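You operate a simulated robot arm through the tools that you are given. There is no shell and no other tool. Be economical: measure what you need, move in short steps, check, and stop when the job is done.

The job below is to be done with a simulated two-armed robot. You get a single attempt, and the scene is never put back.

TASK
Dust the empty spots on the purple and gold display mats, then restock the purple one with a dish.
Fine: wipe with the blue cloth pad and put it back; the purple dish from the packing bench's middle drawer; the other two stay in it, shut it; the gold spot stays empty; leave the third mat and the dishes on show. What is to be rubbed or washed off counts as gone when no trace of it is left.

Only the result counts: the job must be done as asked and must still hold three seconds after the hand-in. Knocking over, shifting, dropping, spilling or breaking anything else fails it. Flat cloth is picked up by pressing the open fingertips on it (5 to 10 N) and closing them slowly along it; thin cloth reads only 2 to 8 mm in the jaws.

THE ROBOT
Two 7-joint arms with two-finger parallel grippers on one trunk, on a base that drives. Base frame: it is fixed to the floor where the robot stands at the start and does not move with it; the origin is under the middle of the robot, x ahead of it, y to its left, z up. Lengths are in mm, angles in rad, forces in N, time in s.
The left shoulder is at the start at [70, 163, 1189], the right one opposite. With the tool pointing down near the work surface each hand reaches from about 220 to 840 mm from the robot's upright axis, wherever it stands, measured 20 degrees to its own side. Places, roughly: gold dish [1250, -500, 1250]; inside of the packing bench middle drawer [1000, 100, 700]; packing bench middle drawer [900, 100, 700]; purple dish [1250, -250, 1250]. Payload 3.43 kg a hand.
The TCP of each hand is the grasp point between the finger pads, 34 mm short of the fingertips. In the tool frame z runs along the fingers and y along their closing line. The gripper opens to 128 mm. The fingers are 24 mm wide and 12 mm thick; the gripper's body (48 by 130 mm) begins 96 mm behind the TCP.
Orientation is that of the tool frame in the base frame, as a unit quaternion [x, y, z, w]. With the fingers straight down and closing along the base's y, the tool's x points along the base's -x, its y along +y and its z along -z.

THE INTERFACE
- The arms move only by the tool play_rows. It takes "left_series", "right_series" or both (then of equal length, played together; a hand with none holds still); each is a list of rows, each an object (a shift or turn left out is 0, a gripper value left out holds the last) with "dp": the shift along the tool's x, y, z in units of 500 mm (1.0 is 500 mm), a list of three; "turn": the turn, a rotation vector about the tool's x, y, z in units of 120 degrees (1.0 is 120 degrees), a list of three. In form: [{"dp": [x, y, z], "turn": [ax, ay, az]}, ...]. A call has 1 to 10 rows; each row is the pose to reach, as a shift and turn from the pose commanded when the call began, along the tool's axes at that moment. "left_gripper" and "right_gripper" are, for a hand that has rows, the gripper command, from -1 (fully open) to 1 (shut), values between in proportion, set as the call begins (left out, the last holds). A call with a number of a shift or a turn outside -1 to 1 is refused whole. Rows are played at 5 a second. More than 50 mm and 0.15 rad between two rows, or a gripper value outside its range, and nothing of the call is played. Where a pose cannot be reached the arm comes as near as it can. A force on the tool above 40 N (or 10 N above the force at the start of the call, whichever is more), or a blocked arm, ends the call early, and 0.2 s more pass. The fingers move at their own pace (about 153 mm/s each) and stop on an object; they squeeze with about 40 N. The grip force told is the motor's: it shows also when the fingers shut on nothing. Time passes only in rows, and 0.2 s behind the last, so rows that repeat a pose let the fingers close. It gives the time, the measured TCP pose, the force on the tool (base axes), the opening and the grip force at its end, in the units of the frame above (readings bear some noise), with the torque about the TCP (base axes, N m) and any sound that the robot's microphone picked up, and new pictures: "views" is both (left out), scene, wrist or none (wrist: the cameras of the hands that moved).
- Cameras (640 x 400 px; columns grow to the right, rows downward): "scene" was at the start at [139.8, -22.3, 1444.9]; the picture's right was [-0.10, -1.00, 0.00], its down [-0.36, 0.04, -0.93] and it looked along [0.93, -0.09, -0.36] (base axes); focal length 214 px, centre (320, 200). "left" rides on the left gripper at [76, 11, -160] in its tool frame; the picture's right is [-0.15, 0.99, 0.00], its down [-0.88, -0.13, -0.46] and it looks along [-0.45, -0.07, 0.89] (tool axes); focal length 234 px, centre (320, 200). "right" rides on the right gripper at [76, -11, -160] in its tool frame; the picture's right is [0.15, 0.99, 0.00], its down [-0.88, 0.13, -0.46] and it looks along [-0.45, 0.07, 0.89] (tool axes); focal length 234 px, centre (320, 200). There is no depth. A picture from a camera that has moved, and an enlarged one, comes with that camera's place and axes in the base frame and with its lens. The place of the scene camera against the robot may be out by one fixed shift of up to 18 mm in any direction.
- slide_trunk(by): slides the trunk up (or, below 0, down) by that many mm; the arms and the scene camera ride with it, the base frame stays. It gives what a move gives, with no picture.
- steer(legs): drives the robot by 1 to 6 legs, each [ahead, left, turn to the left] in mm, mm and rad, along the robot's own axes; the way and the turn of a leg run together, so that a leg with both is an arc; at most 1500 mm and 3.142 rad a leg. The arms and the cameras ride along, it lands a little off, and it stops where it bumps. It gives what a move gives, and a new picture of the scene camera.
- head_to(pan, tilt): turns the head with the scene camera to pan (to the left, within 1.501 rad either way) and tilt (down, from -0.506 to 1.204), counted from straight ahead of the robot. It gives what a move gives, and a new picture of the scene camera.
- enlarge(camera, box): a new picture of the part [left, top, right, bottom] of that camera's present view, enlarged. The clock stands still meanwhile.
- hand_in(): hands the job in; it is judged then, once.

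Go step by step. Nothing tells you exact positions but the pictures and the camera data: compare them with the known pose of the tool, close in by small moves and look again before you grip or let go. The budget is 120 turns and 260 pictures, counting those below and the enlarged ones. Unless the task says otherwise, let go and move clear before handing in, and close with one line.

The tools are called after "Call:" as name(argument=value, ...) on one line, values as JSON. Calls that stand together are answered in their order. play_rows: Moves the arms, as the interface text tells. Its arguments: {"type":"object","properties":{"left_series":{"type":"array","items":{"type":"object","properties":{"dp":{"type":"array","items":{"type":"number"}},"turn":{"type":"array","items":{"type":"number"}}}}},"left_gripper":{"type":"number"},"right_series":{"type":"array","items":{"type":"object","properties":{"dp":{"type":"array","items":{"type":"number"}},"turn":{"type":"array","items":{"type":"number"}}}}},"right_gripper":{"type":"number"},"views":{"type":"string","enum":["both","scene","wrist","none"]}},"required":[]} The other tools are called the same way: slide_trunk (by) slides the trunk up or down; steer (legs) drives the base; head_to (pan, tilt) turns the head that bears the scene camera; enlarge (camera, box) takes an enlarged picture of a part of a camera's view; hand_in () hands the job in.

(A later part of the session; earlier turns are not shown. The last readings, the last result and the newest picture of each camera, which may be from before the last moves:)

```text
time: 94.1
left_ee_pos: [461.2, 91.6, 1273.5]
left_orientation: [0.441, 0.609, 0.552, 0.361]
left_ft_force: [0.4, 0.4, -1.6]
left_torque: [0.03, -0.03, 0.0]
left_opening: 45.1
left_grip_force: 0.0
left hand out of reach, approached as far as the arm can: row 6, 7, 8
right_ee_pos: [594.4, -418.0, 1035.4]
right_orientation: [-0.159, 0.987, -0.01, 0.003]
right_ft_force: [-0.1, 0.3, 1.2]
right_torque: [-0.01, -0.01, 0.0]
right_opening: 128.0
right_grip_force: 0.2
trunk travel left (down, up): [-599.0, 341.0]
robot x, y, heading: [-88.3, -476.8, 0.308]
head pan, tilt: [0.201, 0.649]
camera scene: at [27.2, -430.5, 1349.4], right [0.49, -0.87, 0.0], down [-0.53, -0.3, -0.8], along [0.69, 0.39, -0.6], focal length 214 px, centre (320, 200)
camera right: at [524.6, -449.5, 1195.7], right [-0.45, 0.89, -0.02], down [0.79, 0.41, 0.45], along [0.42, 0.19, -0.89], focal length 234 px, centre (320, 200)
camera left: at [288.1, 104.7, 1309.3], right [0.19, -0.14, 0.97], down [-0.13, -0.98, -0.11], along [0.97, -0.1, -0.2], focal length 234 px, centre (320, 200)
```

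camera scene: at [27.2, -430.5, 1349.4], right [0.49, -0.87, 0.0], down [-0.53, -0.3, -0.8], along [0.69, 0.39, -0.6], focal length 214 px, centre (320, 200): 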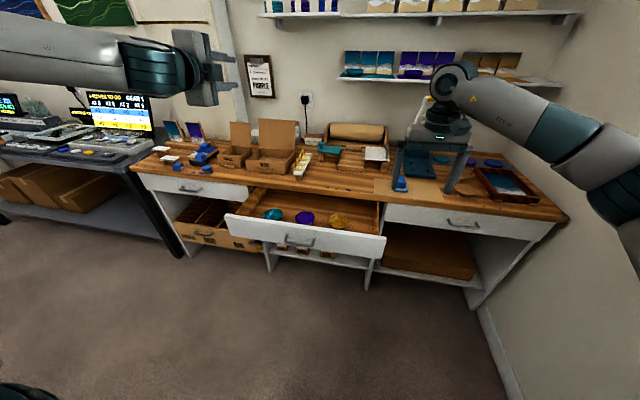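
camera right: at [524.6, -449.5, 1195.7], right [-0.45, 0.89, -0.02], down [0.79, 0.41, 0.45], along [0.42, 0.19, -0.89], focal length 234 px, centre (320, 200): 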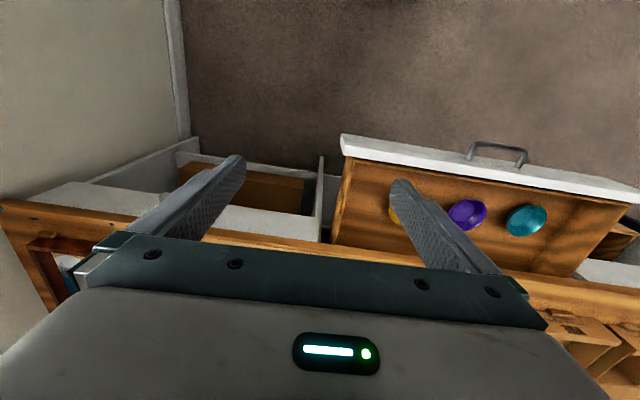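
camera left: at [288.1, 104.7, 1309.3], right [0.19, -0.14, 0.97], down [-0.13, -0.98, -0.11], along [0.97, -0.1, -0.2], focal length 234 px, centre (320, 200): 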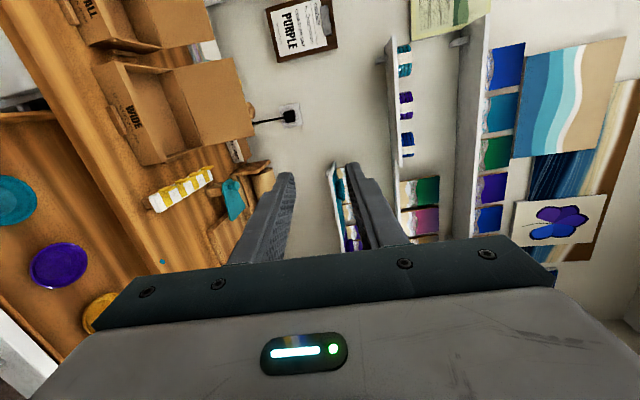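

Call:
steer(legs=[[120, 220, 0.002]])

Call:
enlarge(camera="right", box=[240, 80, 560, 280])

```text
time: 95.9
left_ee_pos: [507.6, 337.9, 1272.9]
left_orientation: [0.44, 0.609, 0.553, 0.36]
left_ft_force: [-0.2, -0.3, 1.1]
left_torque: [-0.03, -0.03, -0.01]
left_opening: 44.9
left_grip_force: 0.0
right_ee_pos: [641.7, -170.8, 1034.3]
right_orientation: [-0.16, 0.987, -0.012, 0.003]
right_ft_force: [-0.7, -0.4, -0.3]
right_torque: [-0.04, -0.01, -0.02]
right_opening: 128.0
right_grip_force: 0.1
trunk travel left (down, up): [-599.0, 341.0]
robot x, y, heading: [-44.1, -231.8, 0.311]
head pan, tilt: [0.201, 0.649]
camera scene: at [74.2, -183.7, 1349.2], right [0.49, -0.87, 0.0], down [-0.53, -0.3, -0.8], along [0.69, 0.39, -0.6], focal length 214 px, centre (320, 200)
```

scene: 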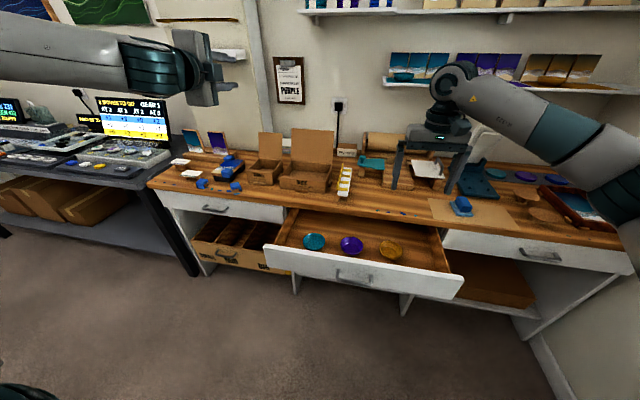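

```text
2.00 times, centred on (400, 180) of right
camera zoom: at [571.5, -202.2, 1195.1], right [-0.45, 0.89, -0.02], down [0.79, 0.41, 0.45], along [0.42, 0.19, -0.89], focal length 468 px, centre (160, 240)
```

zoom: 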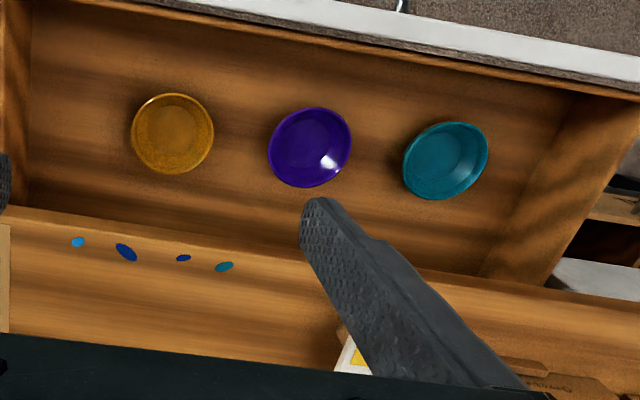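

Call:
play_rows(right_series=[{"dp": [-0.013, 0.054, 0.055]}, {"dp": [-0.026, 0.107, 0.11]}, {"dp": [-0.038, 0.16, 0.164]}, {"dp": [-0.051, 0.214, 0.22]}, {"dp": [-0.064, 0.267, 0.274]}, {"dp": [-0.076, 0.32, 0.328]}, {"dp": [-0.076, 0.32, 0.328]}], right_gripper=-1)

Call:
enlarge(camera="scene", box=[270, 190, 430, 290])

Call:
enlarge(camera="right", box=[160, 40, 480, 240])

```text
time: 97.5
left_ee_pos: [507.4, 336.4, 1273.5]
left_orientation: [0.441, 0.609, 0.553, 0.359]
left_ft_force: [0.5, 0.3, -0.1]
left_torque: [-0.03, 0.02, 0.02]
left_opening: 44.6
left_grip_force: 0.1
right_ee_pos: [628.9, -11.5, 868.1]
right_orientation: [-0.161, 0.987, -0.012, 0.004]
right_ft_force: [-1.1, -0.2, 0.6]
right_torque: [-0.03, -0.01, -0.03]
right_opening: 127.6
right_grip_force: 0.1
trunk travel left (down, up): [-599.0, 341.0]
robot x, y, heading: [-47.1, -228.7, 0.309]
head pan, tilt: [0.201, 0.649]
camera scene: at [74.0, -184.5, 1349.3], right [0.49, -0.87, 0.0], down [-0.53, -0.3, -0.8], along [0.69, 0.39, -0.6], focal length 214 px, centre (320, 200)
camera right: at [558.1, -42.8, 1027.4], right [-0.45, 0.89, -0.02], down [0.79, 0.41, 0.46], along [0.42, 0.19, -0.89], focal length 234 px, centre (320, 200)
```

scene: 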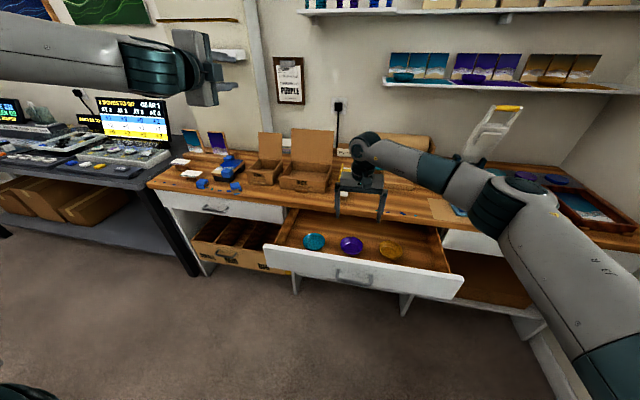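
right: 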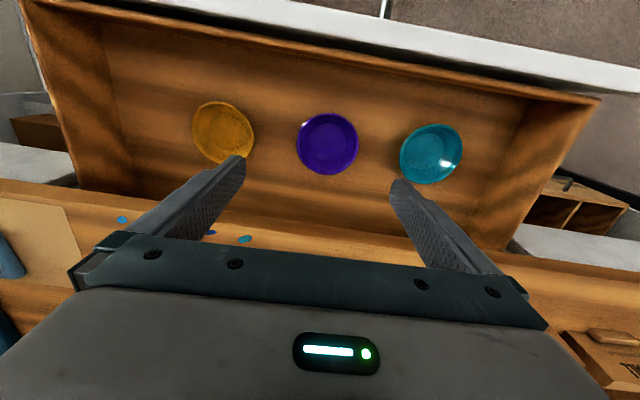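

```text
4.00 times, centred on (350, 240) of scene
camera zoom: at [74.0, -184.5, 1349.3], right [0.49, -0.87, 0.0], down [-0.53, -0.3, -0.8], along [0.69, 0.39, -0.6], focal length 858 px, centre (200, 40)
```

zoom: 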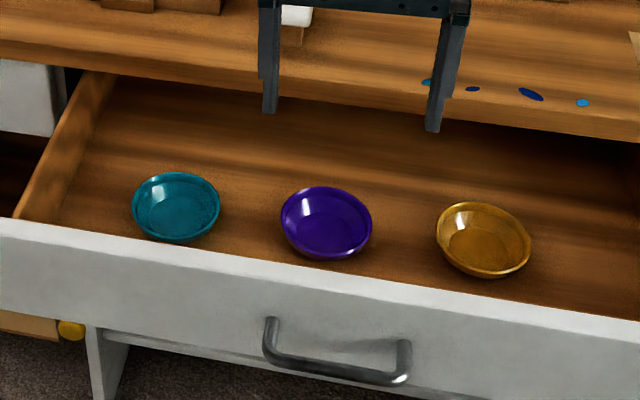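

```text
2.00 times, centred on (320, 140) of right
camera zoom: at [558.1, -42.8, 1027.4], right [-0.45, 0.89, -0.02], down [0.79, 0.41, 0.46], along [0.42, 0.19, -0.89], focal length 468 px, centre (320, 320)
```

zoom: 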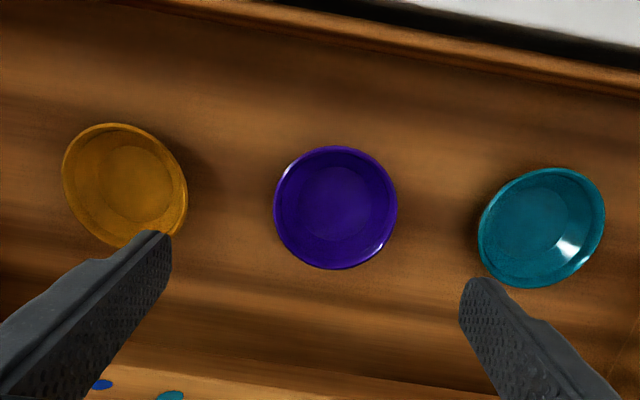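

Dish rim centre N≈598, R≈195, z≈696, 88 mm across. Descending around it.

Call:
play_rows(right_series=[{"dp": [-0.003, 0.008, 0.09]}, {"dp": [-0.006, 0.016, 0.18]}, {"dp": [-0.006, 0.016, 0.26]}, {"dp": [-0.006, 0.016, 0.312]}, {"dp": [-0.006, 0.016, 0.312]}])

Call:
enlarge(camera="scene", box=[270, 190, 430, 290])

Call:
enlarge(camera="right", box=[160, 60, 480, 260])

```text
time: 98.7
left_ee_pos: [507.4, 338.8, 1273.4]
left_orientation: [0.441, 0.609, 0.552, 0.359]
left_ft_force: [0.3, 0.1, -0.3]
left_torque: [-0.01, -0.02, 0.01]
left_opening: 44.9
left_grip_force: 0.0
right_ee_pos: [630.0, -7.9, 710.3]
right_orientation: [-0.16, 0.987, -0.011, 0.003]
right_ft_force: [-0.8, 0.0, -0.5]
right_torque: [0.0, -0.01, 0.0]
right_opening: 127.9
right_grip_force: 0.0
trunk travel left (down, up): [-599.0, 341.0]
robot x, y, heading: [-45.5, -232.2, 0.312]
head pan, tilt: [0.201, 0.649]
camera scene: at [73.9, -183.7, 1349.3], right [0.49, -0.87, 0.0], down [-0.53, -0.3, -0.8], along [0.69, 0.39, -0.6], focal length 214 px, centre (320, 200)
camera right: at [561.2, -39.3, 872.0], right [-0.45, 0.89, -0.02], down [0.79, 0.41, 0.45], along [0.42, 0.19, -0.89], focal length 234 px, centre (320, 200)
```

scene: 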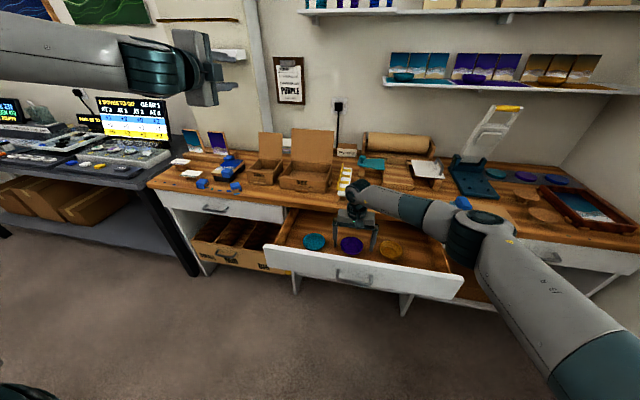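
right: 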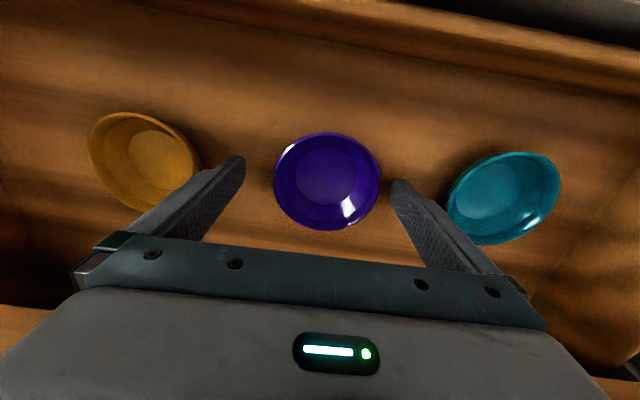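

```text
4.00 times, centred on (350, 240) of scene
camera zoom: at [73.9, -183.7, 1349.3], right [0.49, -0.87, 0.0], down [-0.53, -0.3, -0.8], along [0.69, 0.39, -0.6], focal length 858 px, centre (200, 40)
```

zoom: 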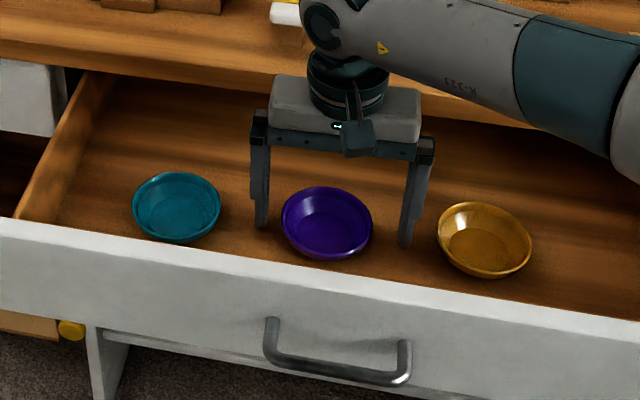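

```text
2.00 times, centred on (320, 160) of right
camera zoom: at [561.2, -39.3, 872.0], right [-0.45, 0.89, -0.02], down [0.79, 0.41, 0.45], along [0.42, 0.19, -0.89], focal length 468 px, centre (320, 280)
```

zoom: 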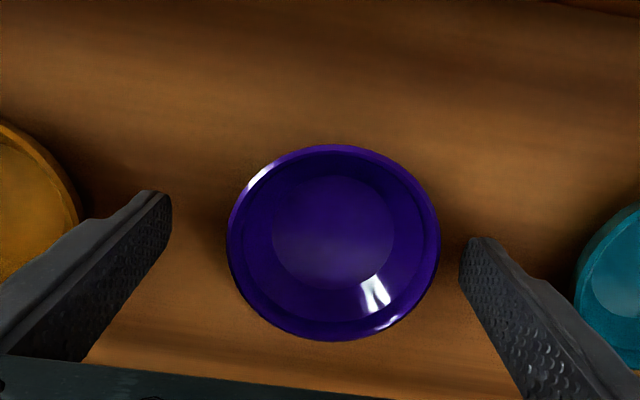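

Call:
play_rows(right_series=[{"dp": [0.01, 0.01, 0.008]}, {"dp": [0.01, 0.01, 0.008]}], views="none")

Call:
play_rows(right_series=[{"dp": [0, 0, 0]}, {"dp": [0, 0, 0]}, {"dp": [0, 0, 0]}], right_gripper=1, views="none")

Call:
enlarge(camera="right", box=[160, 60, 480, 260])

Call:
enlarge(camera="scene", box=[270, 190, 430, 290])

```text
time: 99.3
left_ee_pos: [506.9, 338.7, 1272.3]
left_orientation: [0.441, 0.609, 0.553, 0.359]
left_ft_force: [0.3, 0.5, -0.1]
left_torque: [0.01, 0.02, 0.0]
left_opening: 44.6
left_grip_force: 0.0
right_ee_pos: [624.9, -3.0, 707.3]
right_orientation: [-0.159, 0.987, -0.012, 0.003]
right_ft_force: [0.3, 0.3, 0.4]
right_torque: [-0.01, 0.02, 0.02]
right_opening: 127.9
right_grip_force: 0.1
trunk travel left (down, up): [-599.0, 341.0]
robot x, y, heading: [-45.4, -228.6, 0.309]
head pan, tilt: [0.201, 0.649]
```

```text
time: 100.1
left_ee_pos: [507.3, 338.7, 1272.5]
left_orientation: [0.441, 0.609, 0.553, 0.36]
left_ft_force: [0.0, -0.8, 1.1]
left_torque: [0.0, 0.01, 0.0]
left_opening: 44.9
left_grip_force: 0.0
right_ee_pos: [624.0, -3.8, 706.6]
right_orientation: [-0.159, 0.987, -0.012, 0.003]
right_ft_force: [-1.4, -0.2, -0.2]
right_torque: [0.0, -0.01, 0.04]
right_opening: 89.0
right_grip_force: 39.9
trunk travel left (down, up): [-599.0, 341.0]
robot x, y, heading: [-44.7, -231.0, 0.317]
head pan, tilt: [0.201, 0.649]
```

```text
2.00 times, centred on (320, 160) of right
camera zoom: at [554.1, -35.4, 867.4], right [-0.45, 0.89, -0.02], down [0.79, 0.41, 0.45], along [0.42, 0.19, -0.89], focal length 468 px, centre (320, 280)
```

zoom: 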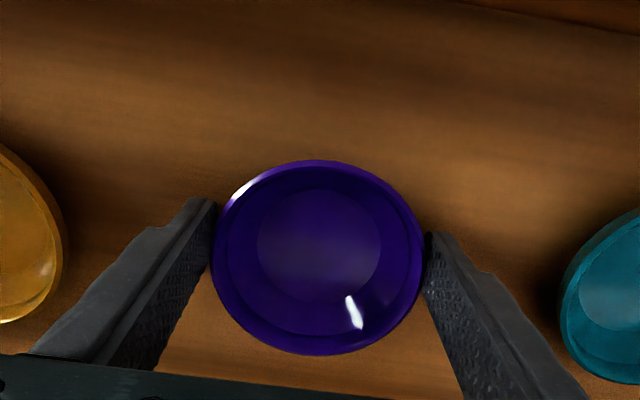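

```text
4.00 times, centred on (350, 240) of scene
camera zoom: at [74.3, -183.6, 1349.2], right [0.49, -0.87, 0.0], down [-0.53, -0.3, -0.8], along [0.69, 0.39, -0.6], focal length 858 px, centre (200, 40)
```

zoom: 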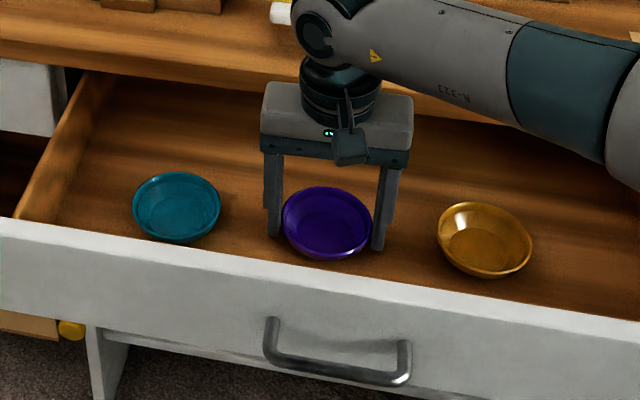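

Dish gripped at its diameter (89 mm). Lifting straight up.

Call:
play_rows(right_series=[{"dp": [0, 0, -0.03]}, {"dp": [0, 0, -0.11]}, {"dp": [0, 0, -0.2]}, {"dp": [0, 0, -0.29]}, {"dp": [0, 0, -0.38]}, {"dp": [0, 0, -0.47]}, {"dp": [0, 0, -0.52]}, {"dp": [0, 0, -0.52]}])

```text
time: 101.9
left_ee_pos: [509.1, 339.1, 1273.7]
left_orientation: [0.442, 0.609, 0.552, 0.359]
left_ft_force: [-0.4, 0.0, 0.1]
left_torque: [0.02, -0.03, 0.0]
left_opening: 44.8
left_grip_force: 0.1
right_ee_pos: [619.7, 4.4, 967.1]
right_orientation: [-0.159, 0.987, -0.012, 0.003]
right_ft_force: [-0.3, -0.3, -0.5]
right_torque: [0.01, -0.02, 0.0]
right_opening: 88.8
right_grip_force: 39.9
trunk travel left (down, up): [-599.0, 341.0]
robot x, y, heading: [-45.4, -227.0, 0.313]
head pan, tilt: [0.201, 0.649]
camera scene: at [74.6, -183.6, 1349.2], right [0.49, -0.87, 0.0], down [-0.53, -0.3, -0.8], along [0.69, 0.39, -0.61], focal length 214 px, centre (320, 200)
camera right: at [549.9, -27.2, 1126.7], right [-0.45, 0.89, -0.02], down [0.79, 0.41, 0.45], along [0.41, 0.19, -0.89], focal length 234 px, centre (320, 200)
```

scene: 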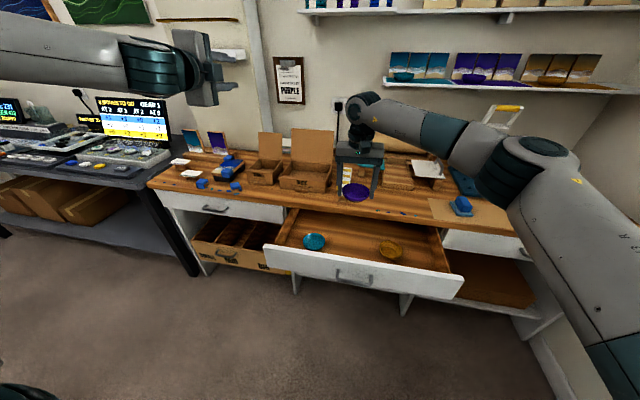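
right: 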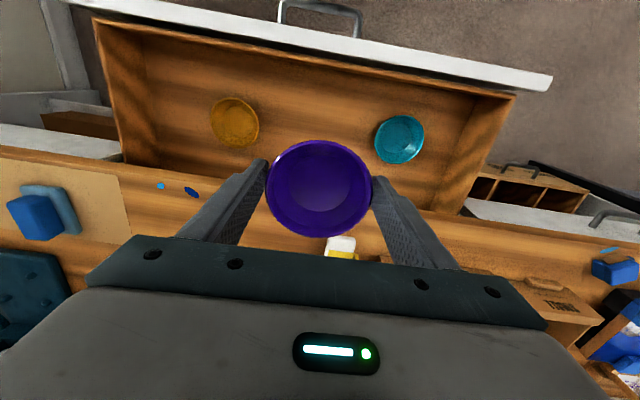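

Call:
steer(legs=[[0, -370, 0], [100, 0, 0]])

Call:
head_to(pan=-0.1, tilt=0.6)

```text
time: 105.0
left_ee_pos: [715.8, 13.9, 1273.4]
left_orientation: [0.441, 0.609, 0.552, 0.36]
left_ft_force: [-0.1, 0.2, -0.6]
left_torque: [0.0, -0.03, -0.02]
left_opening: 44.7
left_grip_force: 0.1
right_ee_pos: [828.0, -321.0, 966.5]
right_orientation: [-0.16, 0.987, -0.011, 0.003]
right_ft_force: [0.6, 0.5, -1.5]
right_torque: [0.0, 0.03, 0.0]
right_opening: 88.6
right_grip_force: 39.9
trunk travel left (down, up): [-599.0, 341.0]
robot x, y, heading: [165.4, -555.7, 0.317]
head pan, tilt: [0.201, 0.649]
camera scene: at [283.6, -508.9, 1349.2], right [0.49, -0.87, 0.0], down [-0.53, -0.3, -0.8], along [0.69, 0.39, -0.6], focal length 214 px, centre (320, 200)
```

scene: 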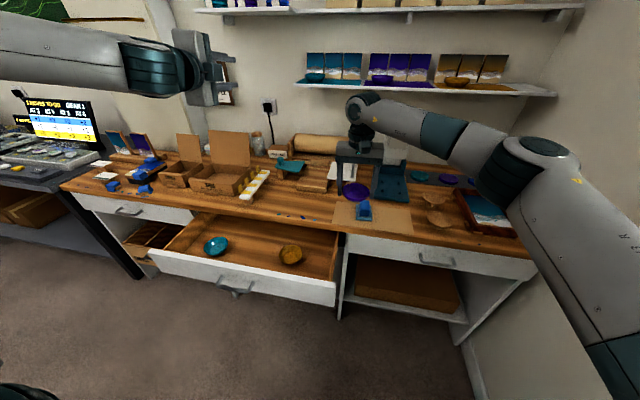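

```text
time: 105.8
left_ee_pos: [714.7, 13.8, 1272.9]
left_orientation: [0.44, 0.61, 0.552, 0.36]
left_ft_force: [0.3, 0.3, 0.0]
left_torque: [-0.01, 0.0, -0.01]
left_opening: 44.8
left_grip_force: 0.1
right_ee_pos: [828.2, -320.0, 966.5]
right_orientation: [-0.159, 0.987, -0.011, 0.003]
right_ft_force: [0.2, -0.1, -1.0]
right_torque: [0.02, -0.03, 0.0]
right_opening: 88.8
right_grip_force: 39.6
trunk travel left (down, up): [-599.0, 341.0]
robot x, y, heading: [160.9, -553.7, 0.316]
head pan, tilt: [-0.099, 0.6]
camera scene: at [293.7, -532.8, 1353.5], right [0.21, -0.98, 0.0], down [-0.55, -0.12, -0.82], along [0.81, 0.17, -0.57], focal length 214 px, centre (320, 200)
```

scene: 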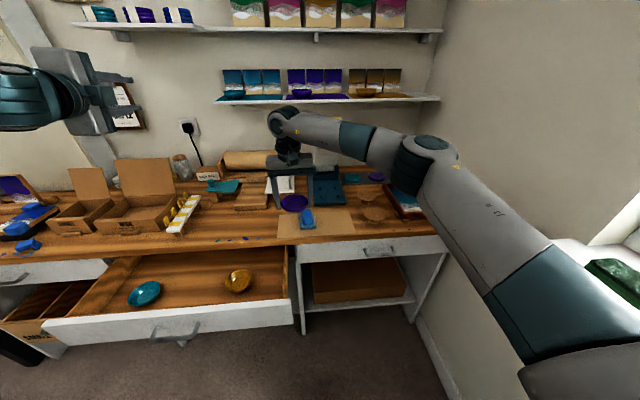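

Call:
play_rows(right_series=[{"dp": [-0.022, -0.075, 0]}, {"dp": [-0.044, -0.15, 0]}, {"dp": [-0.066, -0.225, 0]}, {"dp": [-0.088, -0.296, 0]}, {"dp": [-0.088, -0.296, 0.06]}, {"dp": [-0.088, -0.296, 0.06]}])

Call:
enlarge(camera="scene", box=[260, 170, 420, 270])

```text
time: 107.2
left_ee_pos: [715.7, 12.9, 1273.9]
left_orientation: [0.441, 0.609, 0.553, 0.359]
left_ft_force: [-0.1, -0.2, -0.6]
left_torque: [-0.03, 0.02, 0.04]
left_opening: 44.5
left_grip_force: 0.1
right_ee_pos: [917.4, -448.1, 940.1]
right_orientation: [-0.16, 0.987, -0.011, 0.003]
right_ft_force: [0.3, -0.2, -0.9]
right_torque: [-0.01, 0.02, 0.0]
right_opening: 88.6
right_grip_force: 40.2
trunk travel left (down, up): [-599.0, 341.0]
robot x, y, heading: [162.3, -555.6, 0.314]
head pan, tilt: [-0.099, 0.6]
camera scene: at [293.6, -533.2, 1353.6], right [0.21, -0.98, 0.0], down [-0.55, -0.12, -0.83], along [0.81, 0.17, -0.56], focal length 214 px, centre (320, 200)
camera right: at [847.5, -479.2, 1101.0], right [-0.45, 0.89, -0.02], down [0.79, 0.41, 0.45], along [0.42, 0.19, -0.89], focal length 234 px, centre (320, 200)
```

scene: 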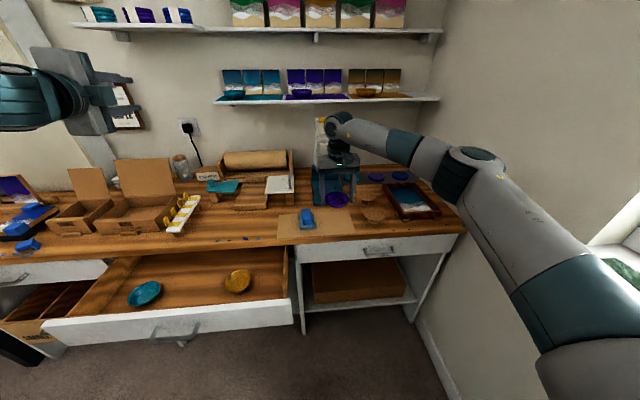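
right: 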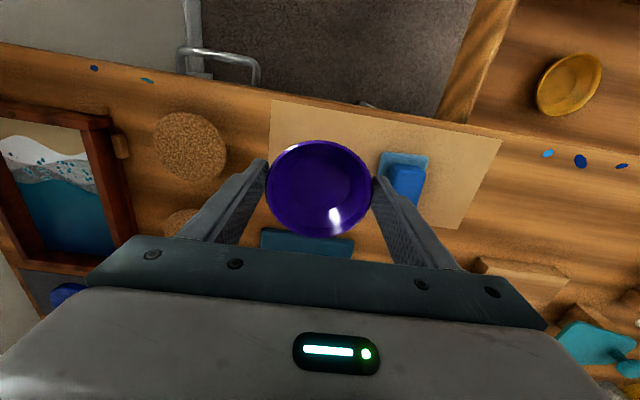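

```text
4.00 times, centred on (340, 220) of scene
camera zoom: at [293.6, -533.2, 1353.6], right [0.21, -0.98, 0.0], down [-0.55, -0.12, -0.83], along [0.81, 0.17, -0.56], focal length 858 px, centre (240, 120)
```

zoom: 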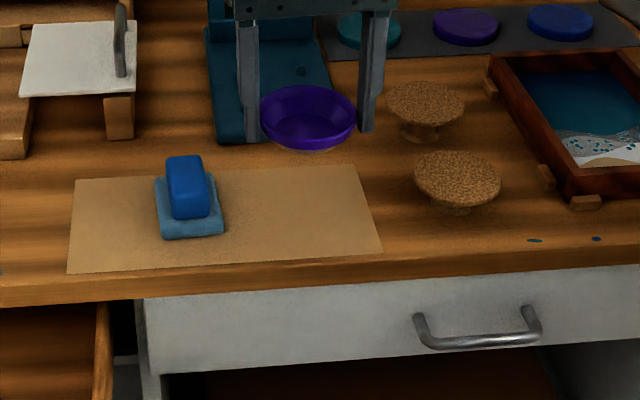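

Shifting 20 mm further right for finger clearance, then lowering onto the paper.

Call:
play_rows(right_series=[{"dp": [0, -0.04, 0.03]}, {"dp": [0, -0.04, 0.09]}, {"dp": [0, -0.04, 0.138]}, {"dp": [0, -0.04, 0.138]}], views="none")

Call:
enlarge(camera="scene", box=[260, 170, 420, 270])

Call:
play_rows(right_series=[{"dp": [0, 0, 0.006]}, {"dp": [0, 0, 0.006]}], views="none")

```text
time: 108.2
left_ee_pos: [715.5, 12.6, 1273.3]
left_orientation: [0.441, 0.609, 0.552, 0.36]
left_ft_force: [0.3, 0.0, -0.3]
left_torque: [-0.01, 0.0, 0.01]
left_opening: 44.8
left_grip_force: 0.0
right_ee_pos: [922.2, -469.5, 870.5]
right_orientation: [-0.159, 0.987, -0.012, 0.003]
right_ft_force: [0.8, -0.6, 0.1]
right_torque: [-0.02, 0.02, -0.01]
right_opening: 88.6
right_grip_force: 40.1
trunk travel left (down, up): [-599.0, 341.0]
robot x, y, heading: [163.8, -549.4, 0.311]
head pan, tilt: [-0.099, 0.6]
```

```text
4.00 times, centred on (340, 220) of scene
camera zoom: at [293.8, -532.9, 1353.5], right [0.21, -0.98, 0.0], down [-0.55, -0.12, -0.82], along [0.81, 0.17, -0.57], focal length 858 px, centre (240, 120)
```

zoom: 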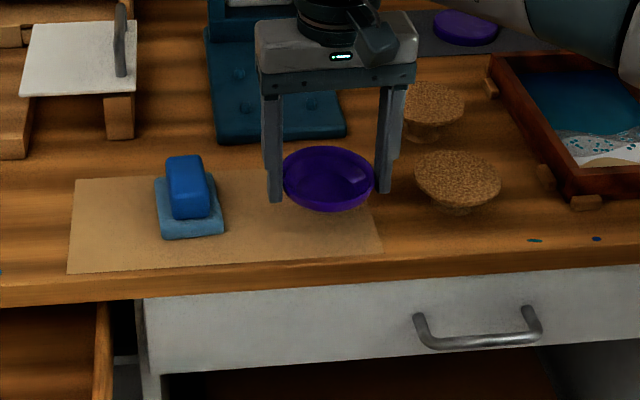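

```text
time: 108.8
left_ee_pos: [715.7, 13.2, 1273.0]
left_orientation: [0.44, 0.609, 0.553, 0.36]
left_ft_force: [-0.6, -0.2, 0.6]
left_torque: [-0.01, 0.02, -0.02]
left_opening: 44.6
left_grip_force: 0.2
right_ee_pos: [922.8, -468.4, 868.9]
right_orientation: [-0.16, 0.987, -0.012, 0.002]
right_ft_force: [-0.1, 1.2, -0.7]
right_torque: [0.01, 0.01, 0.0]
right_opening: 88.8
right_grip_force: 39.9
trunk travel left (down, up): [-599.0, 341.0]
robot x, y, heading: [159.4, -553.4, 0.311]
head pan, tilt: [-0.099, 0.6]
```

Call:
play_rows(right_series=[{"dp": [0, 0, 0.006]}, {"dp": [0, 0, 0.006]}], views="none")

Call:
play_rows(right_series=[{"dp": [0, 0, 0.006]}, {"dp": [0, 0, 0.006]}], views="none")

```text
time: 109.4
left_ee_pos: [715.0, 12.8, 1272.5]
left_orientation: [0.441, 0.609, 0.553, 0.359]
left_ft_force: [0.2, 0.0, 0.1]
left_torque: [0.0, -0.01, 0.01]
left_opening: 44.8
left_grip_force: 0.1
right_ee_pos: [923.4, -466.8, 865.2]
right_orientation: [-0.161, 0.987, -0.012, 0.003]
right_ft_force: [-0.1, 0.4, -0.5]
right_torque: [-0.04, 0.01, -0.03]
right_opening: 88.8
right_grip_force: 39.8
trunk travel left (down, up): [-599.0, 341.0]
robot x, y, heading: [166.0, -557.5, 0.313]
head pan, tilt: [-0.099, 0.6]
```

```text
time: 110.0
left_ee_pos: [716.2, 14.3, 1272.4]
left_orientation: [0.441, 0.609, 0.553, 0.36]
left_ft_force: [0.1, 0.1, 0.2]
left_torque: [0.02, 0.02, 0.02]
left_opening: 44.9
left_grip_force: 0.0
right_ee_pos: [923.3, -467.6, 862.6]
right_orientation: [-0.16, 0.987, -0.011, 0.002]
right_ft_force: [-0.7, 0.0, -0.5]
right_torque: [-0.02, -0.01, 0.02]
right_opening: 88.9
right_grip_force: 40.2
trunk travel left (down, up): [-599.0, 341.0]
robot x, y, heading: [163.6, -553.8, 0.31]
head pan, tilt: [-0.099, 0.6]
```

Call:
play_rows(right_series=[{"dp": [0, 0, 0.006]}, {"dp": [0, 0, 0.006]}], views="none")

Call:
play_rows(right_series=[{"dp": [0, 0, 0.005]}, {"dp": [0, 0, 0.005]}], views="none")

```text
time: 110.6
left_ee_pos: [715.7, 12.9, 1272.9]
left_orientation: [0.441, 0.609, 0.553, 0.359]
left_ft_force: [0.6, -0.6, -0.1]
left_torque: [-0.03, 0.03, -0.01]
left_opening: 44.7
left_grip_force: 0.1
right_ee_pos: [924.6, -468.2, 859.4]
right_orientation: [-0.16, 0.987, -0.012, 0.003]
right_ft_force: [-0.7, -0.2, -1.0]
right_torque: [-0.01, 0.01, 0.03]
right_opening: 88.6
right_grip_force: 40.3
trunk travel left (down, up): [-599.0, 341.0]
robot x, y, heading: [160.5, -547.9, 0.313]
head pan, tilt: [-0.099, 0.6]
```

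```text
time: 111.2
left_ee_pos: [715.7, 14.0, 1272.8]
left_orientation: [0.44, 0.609, 0.553, 0.36]
left_ft_force: [0.3, -0.2, -0.4]
left_torque: [-0.02, 0.02, -0.02]
left_opening: 44.6
left_grip_force: 0.0
right_ee_pos: [923.6, -468.8, 857.5]
right_orientation: [-0.16, 0.987, -0.011, 0.002]
right_ft_force: [-0.9, -0.3, -0.6]
right_torque: [0.01, 0.04, 0.01]
right_opening: 88.5
right_grip_force: 40.5
trunk travel left (down, up): [-599.0, 341.0]
robot x, y, heading: [163.6, -554.4, 0.311]
head pan, tilt: [-0.099, 0.6]
```

Call:
play_rows(right_series=[{"dp": [0, 0, 0.005]}, {"dp": [0, 0, 0.005]}], views="none")

Call:
enlarge(camera="scene", box=[300, 180, 380, 230])

Call:
play_rows(right_series=[{"dp": [0, 0, 0.005]}, {"dp": [0, 0, 0.005]}], views="none")

```text
time: 111.8
left_ee_pos: [716.0, 13.7, 1273.4]
left_orientation: [0.44, 0.609, 0.553, 0.36]
left_ft_force: [-0.6, 0.1, -0.9]
left_torque: [-0.02, -0.03, -0.01]
left_opening: 44.7
left_grip_force: 0.0
right_ee_pos: [924.1, -467.5, 855.1]
right_orientation: [-0.159, 0.987, -0.012, 0.003]
right_ft_force: [0.0, 0.0, -0.5]
right_torque: [-0.04, 0.02, 0.0]
right_opening: 88.9
right_grip_force: 40.5
trunk travel left (down, up): [-599.0, 341.0]
robot x, y, heading: [164.4, -550.9, 0.314]
head pan, tilt: [-0.099, 0.6]
```

```text
8.00 times, centred on (340, 205) of scene
camera zoom: at [294.0, -532.8, 1353.5], right [0.21, -0.98, 0.0], down [-0.55, -0.12, -0.82], along [0.81, 0.17, -0.57], focal length 1716 px, centre (160, 160)
```

zoom: 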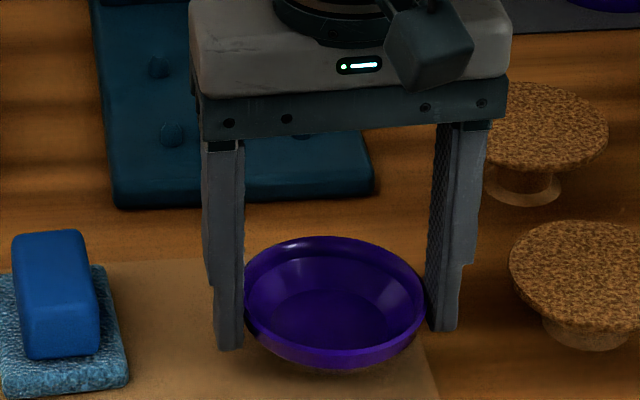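

```text
time: 112.4
left_ee_pos: [714.7, 13.0, 1273.5]
left_orientation: [0.441, 0.609, 0.553, 0.359]
left_ft_force: [-0.1, -0.4, 0.1]
left_torque: [0.01, -0.03, -0.01]
left_opening: 44.7
left_grip_force: 0.0
right_ee_pos: [924.9, -467.3, 852.2]
right_orientation: [-0.16, 0.987, -0.011, 0.003]
right_ft_force: [-0.6, -0.3, -1.1]
right_torque: [-0.01, 0.03, 0.0]
right_opening: 88.8
right_grip_force: 39.9
trunk travel left (down, up): [-599.0, 341.0]
robot x, y, heading: [161.0, -556.1, 0.31]
head pan, tilt: [-0.099, 0.6]
```

Call:
play_rows(right_series=[{"dp": [0, 0, 0.004]}, {"dp": [0, 0, 0.008]}, {"dp": [0, 0, 0.008]}], views="none")

Call:
play_rows(right_series=[{"dp": [0, 0, 0.003]}, {"dp": [0, 0, 0.006]}, {"dp": [0, 0, 0.006]}], views="none")

```text
time: 113.2
left_ee_pos: [716.4, 11.6, 1273.0]
left_orientation: [0.441, 0.609, 0.553, 0.359]
left_ft_force: [-0.2, -0.3, -0.5]
left_torque: [-0.04, -0.03, 0.03]
left_opening: 44.8
left_grip_force: 0.1
right_ee_pos: [923.7, -468.6, 848.3]
right_orientation: [-0.159, 0.987, -0.011, 0.003]
right_ft_force: [-0.4, -0.2, -1.1]
right_torque: [-0.03, 0.04, 0.0]
right_opening: 88.7
right_grip_force: 40.4
trunk travel left (down, up): [-599.0, 341.0]
robot x, y, heading: [164.1, -550.4, 0.308]
head pan, tilt: [-0.099, 0.6]
```

```text
time: 114.0
left_ee_pos: [715.9, 14.3, 1272.4]
left_orientation: [0.44, 0.609, 0.553, 0.36]
left_ft_force: [0.7, -0.5, 0.1]
left_torque: [-0.02, 0.02, 0.04]
left_opening: 44.9
left_grip_force: 0.1
right_ee_pos: [924.9, -468.4, 845.9]
right_orientation: [-0.16, 0.987, -0.011, 0.004]
right_ft_force: [1.4, -0.4, -1.6]
right_torque: [-0.04, 0.01, -0.01]
right_opening: 89.3
right_grip_force: 39.9
trunk travel left (down, up): [-599.0, 341.0]
robot x, y, heading: [160.5, -555.8, 0.313]
head pan, tilt: [-0.099, 0.6]
```

Call:
enlarge(camera="scene", box=[310, 190, 370, 230])

Call:
play_rows(right_series=[{"dp": [0, 0, 0.003]}, {"dp": [0, 0, 0.006]}, {"dp": [0, 0, 0.006]}], views="none")

```text
10.00 times, centred on (340, 210) of scene
camera zoom: at [294.1, -532.8, 1353.5], right [0.21, -0.98, 0.0], down [-0.55, -0.12, -0.82], along [0.81, 0.17, -0.57], focal length 2145 px, centre (120, 100)
```

zoom: 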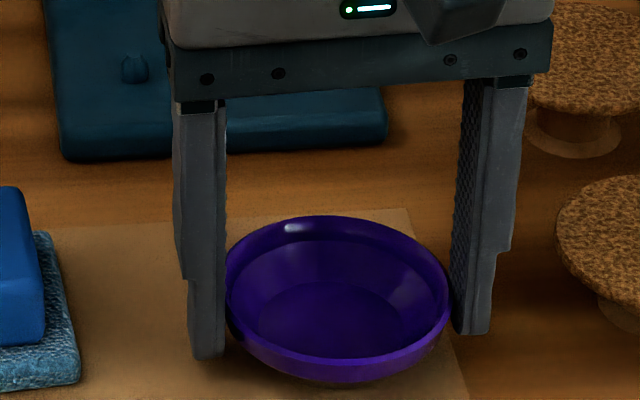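

```text
time: 114.8
left_ee_pos: [716.0, 13.5, 1272.2]
left_orientation: [0.441, 0.609, 0.553, 0.36]
left_ft_force: [0.4, -1.4, 0.6]
left_torque: [0.01, 0.0, 0.0]
left_opening: 44.8
left_grip_force: 0.0
right_ee_pos: [924.3, -469.0, 841.4]
right_orientation: [-0.16, 0.987, -0.012, 0.003]
right_ft_force: [-0.4, -0.2, 0.0]
right_torque: [-0.02, 0.0, -0.02]
right_opening: 88.8
right_grip_force: 40.1
trunk travel left (down, up): [-599.0, 341.0]
robot x, y, heading: [162.1, -553.6, 0.313]
head pan, tilt: [-0.099, 0.6]
```

Call:
play_rows(right_series=[{"dp": [0, 0, 0.003]}, {"dp": [0, 0, 0.006]}, {"dp": [0, 0, 0.009]}, {"dp": [0, 0, 0.012]}, {"dp": [0, 0, 0.012]}], views="none")

Call:
enlarge(camera="right", box=[160, 60, 480, 260])

```text
time: 116.0
left_ee_pos: [712.8, 13.3, 1275.3]
left_orientation: [0.44, 0.609, 0.554, 0.359]
left_ft_force: [0.1, 0.0, 0.4]
left_torque: [0.03, -0.03, -0.02]
left_opening: 44.9
left_grip_force: 0.0
right_ee_pos: [922.9, -468.8, 841.4]
right_orientation: [-0.161, 0.987, -0.01, 0.006]
right_ft_force: [7.1, -0.5, 29.9]
right_torque: [-0.07, -0.42, 0.02]
right_opening: 89.1
right_grip_force: 40.5
trunk travel left (down, up): [-599.0, 341.0]
robot x, y, heading: [163.2, -555.4, 0.313]
head pan, tilt: [-0.099, 0.6]
```

```text
2.00 times, centred on (320, 160) of right
camera zoom: at [852.8, -500.6, 1000.3], right [-0.45, 0.89, -0.02], down [0.79, 0.41, 0.46], along [0.42, 0.19, -0.89], focal length 468 px, centre (320, 280)
```

zoom: 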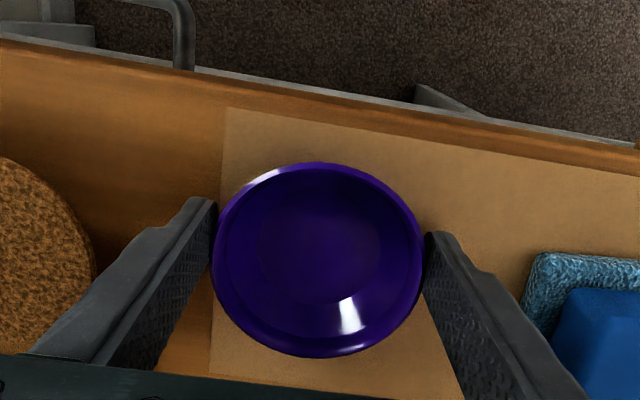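

Contact at TCP z≈841. Easing off, releasing gently, and lifting clear.

Call:
play_rows(right_series=[{"dp": [0, 0, -0.008]}, {"dp": [0, 0, -0.008]}], views="none")

Call:
play_rows(right_series=[{"dp": [0, 0, 0]}, {"dp": [0, 0, 0]}, {"dp": [0, 0, 0]}], right_gripper=-0.7, views="none")

Call:
play_rows(right_series=[{"dp": [0, 0, -0.05]}, {"dp": [0, 0, -0.14]}, {"dp": [0, 0, -0.23]}, {"dp": [0, 0, -0.23]}])

```text
time: 116.6
left_ee_pos: [715.8, 12.9, 1273.3]
left_orientation: [0.441, 0.608, 0.553, 0.36]
left_ft_force: [1.0, -0.1, 0.2]
left_torque: [0.02, 0.01, 0.02]
left_opening: 44.8
left_grip_force: 0.1
right_ee_pos: [922.7, -467.9, 841.0]
right_orientation: [-0.161, 0.987, -0.011, 0.004]
right_ft_force: [5.4, -0.2, 16.8]
right_torque: [0.22, -0.72, -0.08]
right_opening: 88.8
right_grip_force: 39.1
trunk travel left (down, up): [-599.0, 341.0]
robot x, y, heading: [160.7, -552.9, 0.313]
head pan, tilt: [-0.099, 0.6]
```

```text
time: 117.4
left_ee_pos: [716.3, 12.7, 1272.5]
left_orientation: [0.441, 0.609, 0.553, 0.359]
left_ft_force: [-0.4, -0.7, 0.1]
left_torque: [-0.02, -0.01, 0.0]
left_opening: 44.8
left_grip_force: 0.1
right_ee_pos: [923.9, -468.2, 840.0]
right_orientation: [-0.16, 0.987, -0.012, 0.002]
right_ft_force: [-0.2, 0.6, -0.4]
right_torque: [0.0, -0.01, -0.02]
right_opening: 108.9
right_grip_force: 0.1
trunk travel left (down, up): [-599.0, 341.0]
robot x, y, heading: [160.7, -554.0, 0.314]
head pan, tilt: [-0.099, 0.6]
```

```text
time: 118.4
left_ee_pos: [716.3, 13.5, 1273.0]
left_orientation: [0.442, 0.609, 0.553, 0.358]
left_ft_force: [1.2, -0.7, 0.9]
left_torque: [0.02, 0.01, -0.02]
left_opening: 44.8
left_grip_force: 0.1
right_ee_pos: [924.5, -464.6, 954.4]
right_orientation: [-0.159, 0.987, -0.011, 0.002]
right_ft_force: [-0.3, 0.3, -0.6]
right_torque: [0.02, 0.04, -0.03]
right_opening: 108.5
right_grip_force: 0.0
trunk travel left (down, up): [-599.0, 341.0]
robot x, y, heading: [160.9, -553.1, 0.317]
head pan, tilt: [-0.099, 0.6]
camera scene: at [294.6, -533.0, 1353.4], right [0.21, -0.98, 0.0], down [-0.55, -0.12, -0.82], along [0.81, 0.17, -0.57], focal length 214 px, centre (320, 200)
camera right: at [854.5, -496.5, 1114.9], right [-0.45, 0.89, -0.02], down [0.79, 0.41, 0.45], along [0.41, 0.19, -0.89], focal length 234 px, centre (320, 200)
```

scene: 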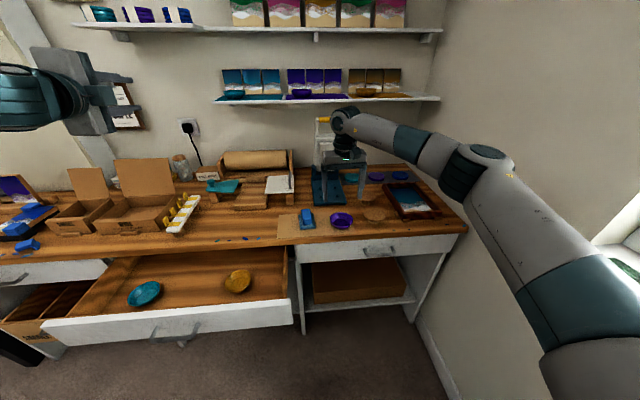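
right: 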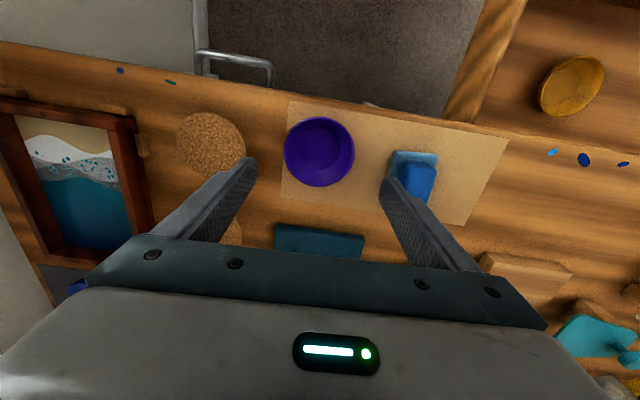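

Dish is standing on the paper. Now re-pitching the right hand 45° for a regrasp that fits under the upper shelf.

Call:
play_rows(right_series=[{"dp": [0, 0, 0], "turn": [0, -0.06, 0]}, {"turn": [0, -0.12, 0]}, {"turn": [0, -0.18, 0]}, {"turn": [0, -0.24, 0]}, {"turn": [0, -0.3, 0]}, {"turn": [0, -0.34, 0]}, {"turn": [0, -0.375, 0]}, {"turn": [0, -0.375, 0]}], views="none")

Call:
enlarge(camera="right", box=[160, 0, 480, 200])

```text
time: 120.2
left_ee_pos: [715.6, 13.1, 1273.2]
left_orientation: [0.44, 0.608, 0.553, 0.361]
left_ft_force: [0.6, 0.6, -0.5]
left_torque: [0.0, 0.02, 0.04]
left_opening: 44.6
left_grip_force: 0.0
right_ee_pos: [922.9, -466.4, 955.0]
right_orientation: [-0.153, 0.911, 0.051, 0.38]
right_ft_force: [-0.7, -0.9, -0.9]
right_torque: [0.0, -0.03, 0.02]
right_opening: 108.6
right_grip_force: 0.2
trunk travel left (down, up): [-599.0, 341.0]
robot x, y, heading: [167.4, -551.5, 0.312]
head pan, tilt: [-0.099, 0.6]
```

```text
2.00 times, centred on (320, 100) of right
camera zoom: at [768.0, -528.7, 1015.1], right [-0.41, 0.9, -0.13], down [0.23, 0.24, 0.94], along [0.88, 0.36, -0.31], focal length 468 px, centre (320, 400)
```

zoom: 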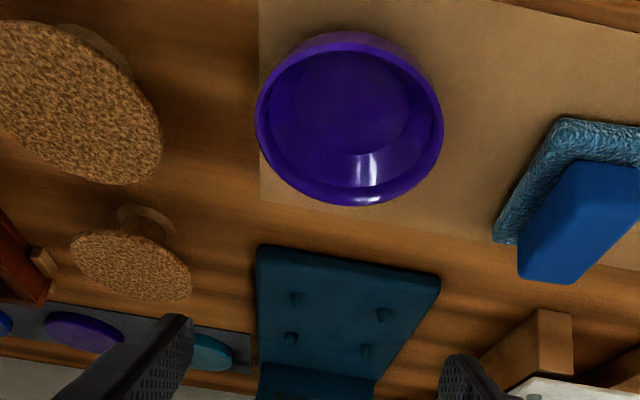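

Call:
play_rows(right_series=[{"dp": [0.048, 0, 0.045]}, {"dp": [0.096, 0, 0.092]}, {"dp": [0.142, 0, 0.138]}, {"dp": [0.142, 0, 0.138]}], views="none")

Call:
enlarge(camera="right", box=[160, 40, 480, 240])

Call:
enlarge(camera="scene", box=[280, 180, 400, 250])

```text
time: 121.2
left_ee_pos: [715.3, 12.5, 1272.9]
left_orientation: [0.44, 0.61, 0.553, 0.359]
left_ft_force: [0.7, -0.3, -0.5]
left_torque: [-0.02, -0.01, -0.01]
left_opening: 44.7
left_grip_force: 0.0
right_ee_pos: [922.4, -469.2, 857.2]
right_orientation: [-0.153, 0.91, 0.051, 0.381]
right_ft_force: [0.4, 0.2, -0.1]
right_torque: [0.0, 0.04, 0.03]
right_opening: 108.9
right_grip_force: 0.1
trunk travel left (down, up): [-599.0, 341.0]
robot x, y, heading: [163.8, -557.4, 0.315]
head pan, tilt: [-0.099, 0.6]
```

```text
2.00 times, centred on (320, 140) of right
camera zoom: at [766.2, -532.0, 916.6], right [-0.41, 0.9, -0.13], down [0.23, 0.24, 0.94], along [0.88, 0.36, -0.31], focal length 468 px, centre (320, 320)
```

zoom: 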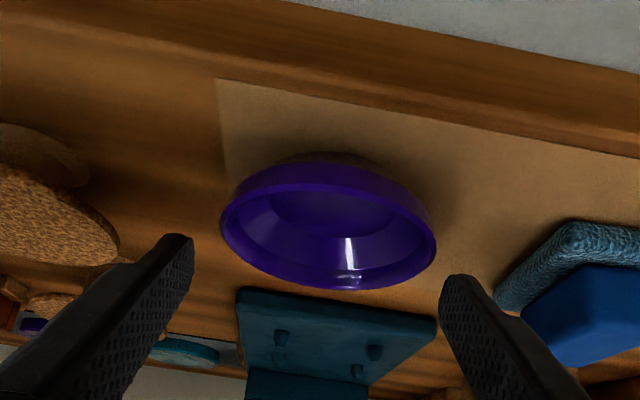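

```text
5.33 times, centred on (340, 215) of scene
camera zoom: at [293.6, -532.8, 1353.5], right [0.21, -0.98, 0.0], down [-0.55, -0.12, -0.83], along [0.81, 0.17, -0.56], focal length 1144 px, centre (213, 120)
```

zoom: 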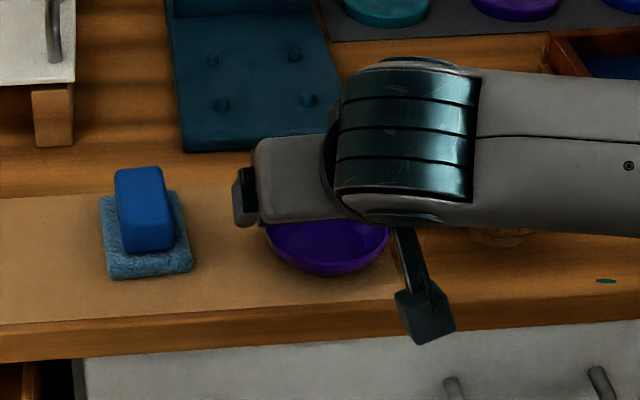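

Call:
play_rows(right_series=[{"dp": [0.017, 0.002, 0.0127]}, {"dp": [0.034, 0.002, 0.0255]}, {"dp": [0.034, 0.002, 0.0255]}], views="none")

Call:
enlarge(camera="right", box=[160, 60, 480, 260])

```text
time: 122.0
left_ee_pos: [715.5, 13.8, 1273.1]
left_orientation: [0.44, 0.609, 0.553, 0.359]
left_ft_force: [0.2, -0.6, -0.7]
left_torque: [-0.01, 0.02, -0.01]
left_opening: 44.9
left_grip_force: 0.1
right_ee_pos: [918.5, -468.4, 834.9]
right_orientation: [-0.153, 0.911, 0.051, 0.38]
right_ft_force: [0.4, 0.0, 0.1]
right_torque: [0.01, -0.01, -0.03]
right_opening: 108.6
right_grip_force: 0.0
trunk travel left (down, up): [-599.0, 341.0]
robot x, y, heading: [161.8, -549.8, 0.313]
head pan, tilt: [-0.099, 0.6]
```

```text
2.00 times, centred on (320, 160) of right
camera zoom: at [763.9, -531.5, 894.4], right [-0.41, 0.9, -0.13], down [0.23, 0.24, 0.94], along [0.88, 0.36, -0.31], focal length 468 px, centre (320, 280)
```

zoom: 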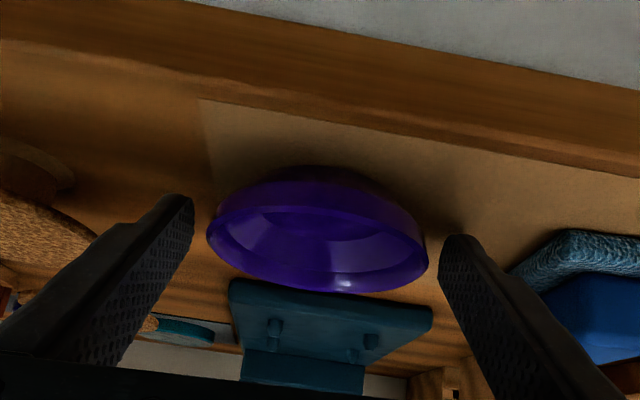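

Call:
play_rows(right_series=[{"dp": [0.004, 0, 0]}, {"dp": [0.004, 0, 0]}, {"dp": [0.004, 0, 0]}, {"dp": [0.004, 0, 0]}], right_gripper=1, views="none")

Call:
enlarge(camera="right", box=[160, 60, 480, 260])

```text
time: 123.0
left_ee_pos: [715.7, 13.7, 1272.8]
left_orientation: [0.441, 0.61, 0.553, 0.359]
left_ft_force: [-0.3, 0.2, 0.9]
left_torque: [0.02, 0.0, -0.02]
left_opening: 44.9
left_grip_force: 0.0
right_ee_pos: [917.1, -468.3, 834.3]
right_orientation: [-0.152, 0.91, 0.05, 0.381]
right_ft_force: [2.1, 0.7, 6.4]
right_torque: [-0.06, -0.1, 0.08]
right_opening: 88.7
right_grip_force: 39.9
trunk travel left (down, up): [-599.0, 341.0]
robot x, y, heading: [163.1, -554.8, 0.316]
head pan, tilt: [-0.099, 0.6]
```

```text
2.00 times, centred on (320, 160) of right
camera zoom: at [762.7, -531.7, 894.1], right [-0.41, 0.9, -0.13], down [0.23, 0.24, 0.94], along [0.88, 0.36, -0.31], focal length 468 px, centre (320, 280)
```

zoom: 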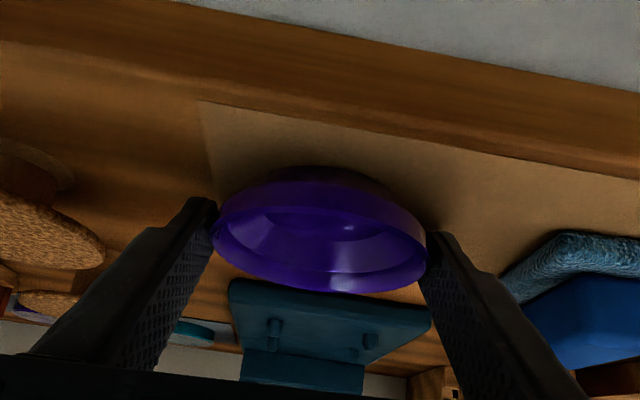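

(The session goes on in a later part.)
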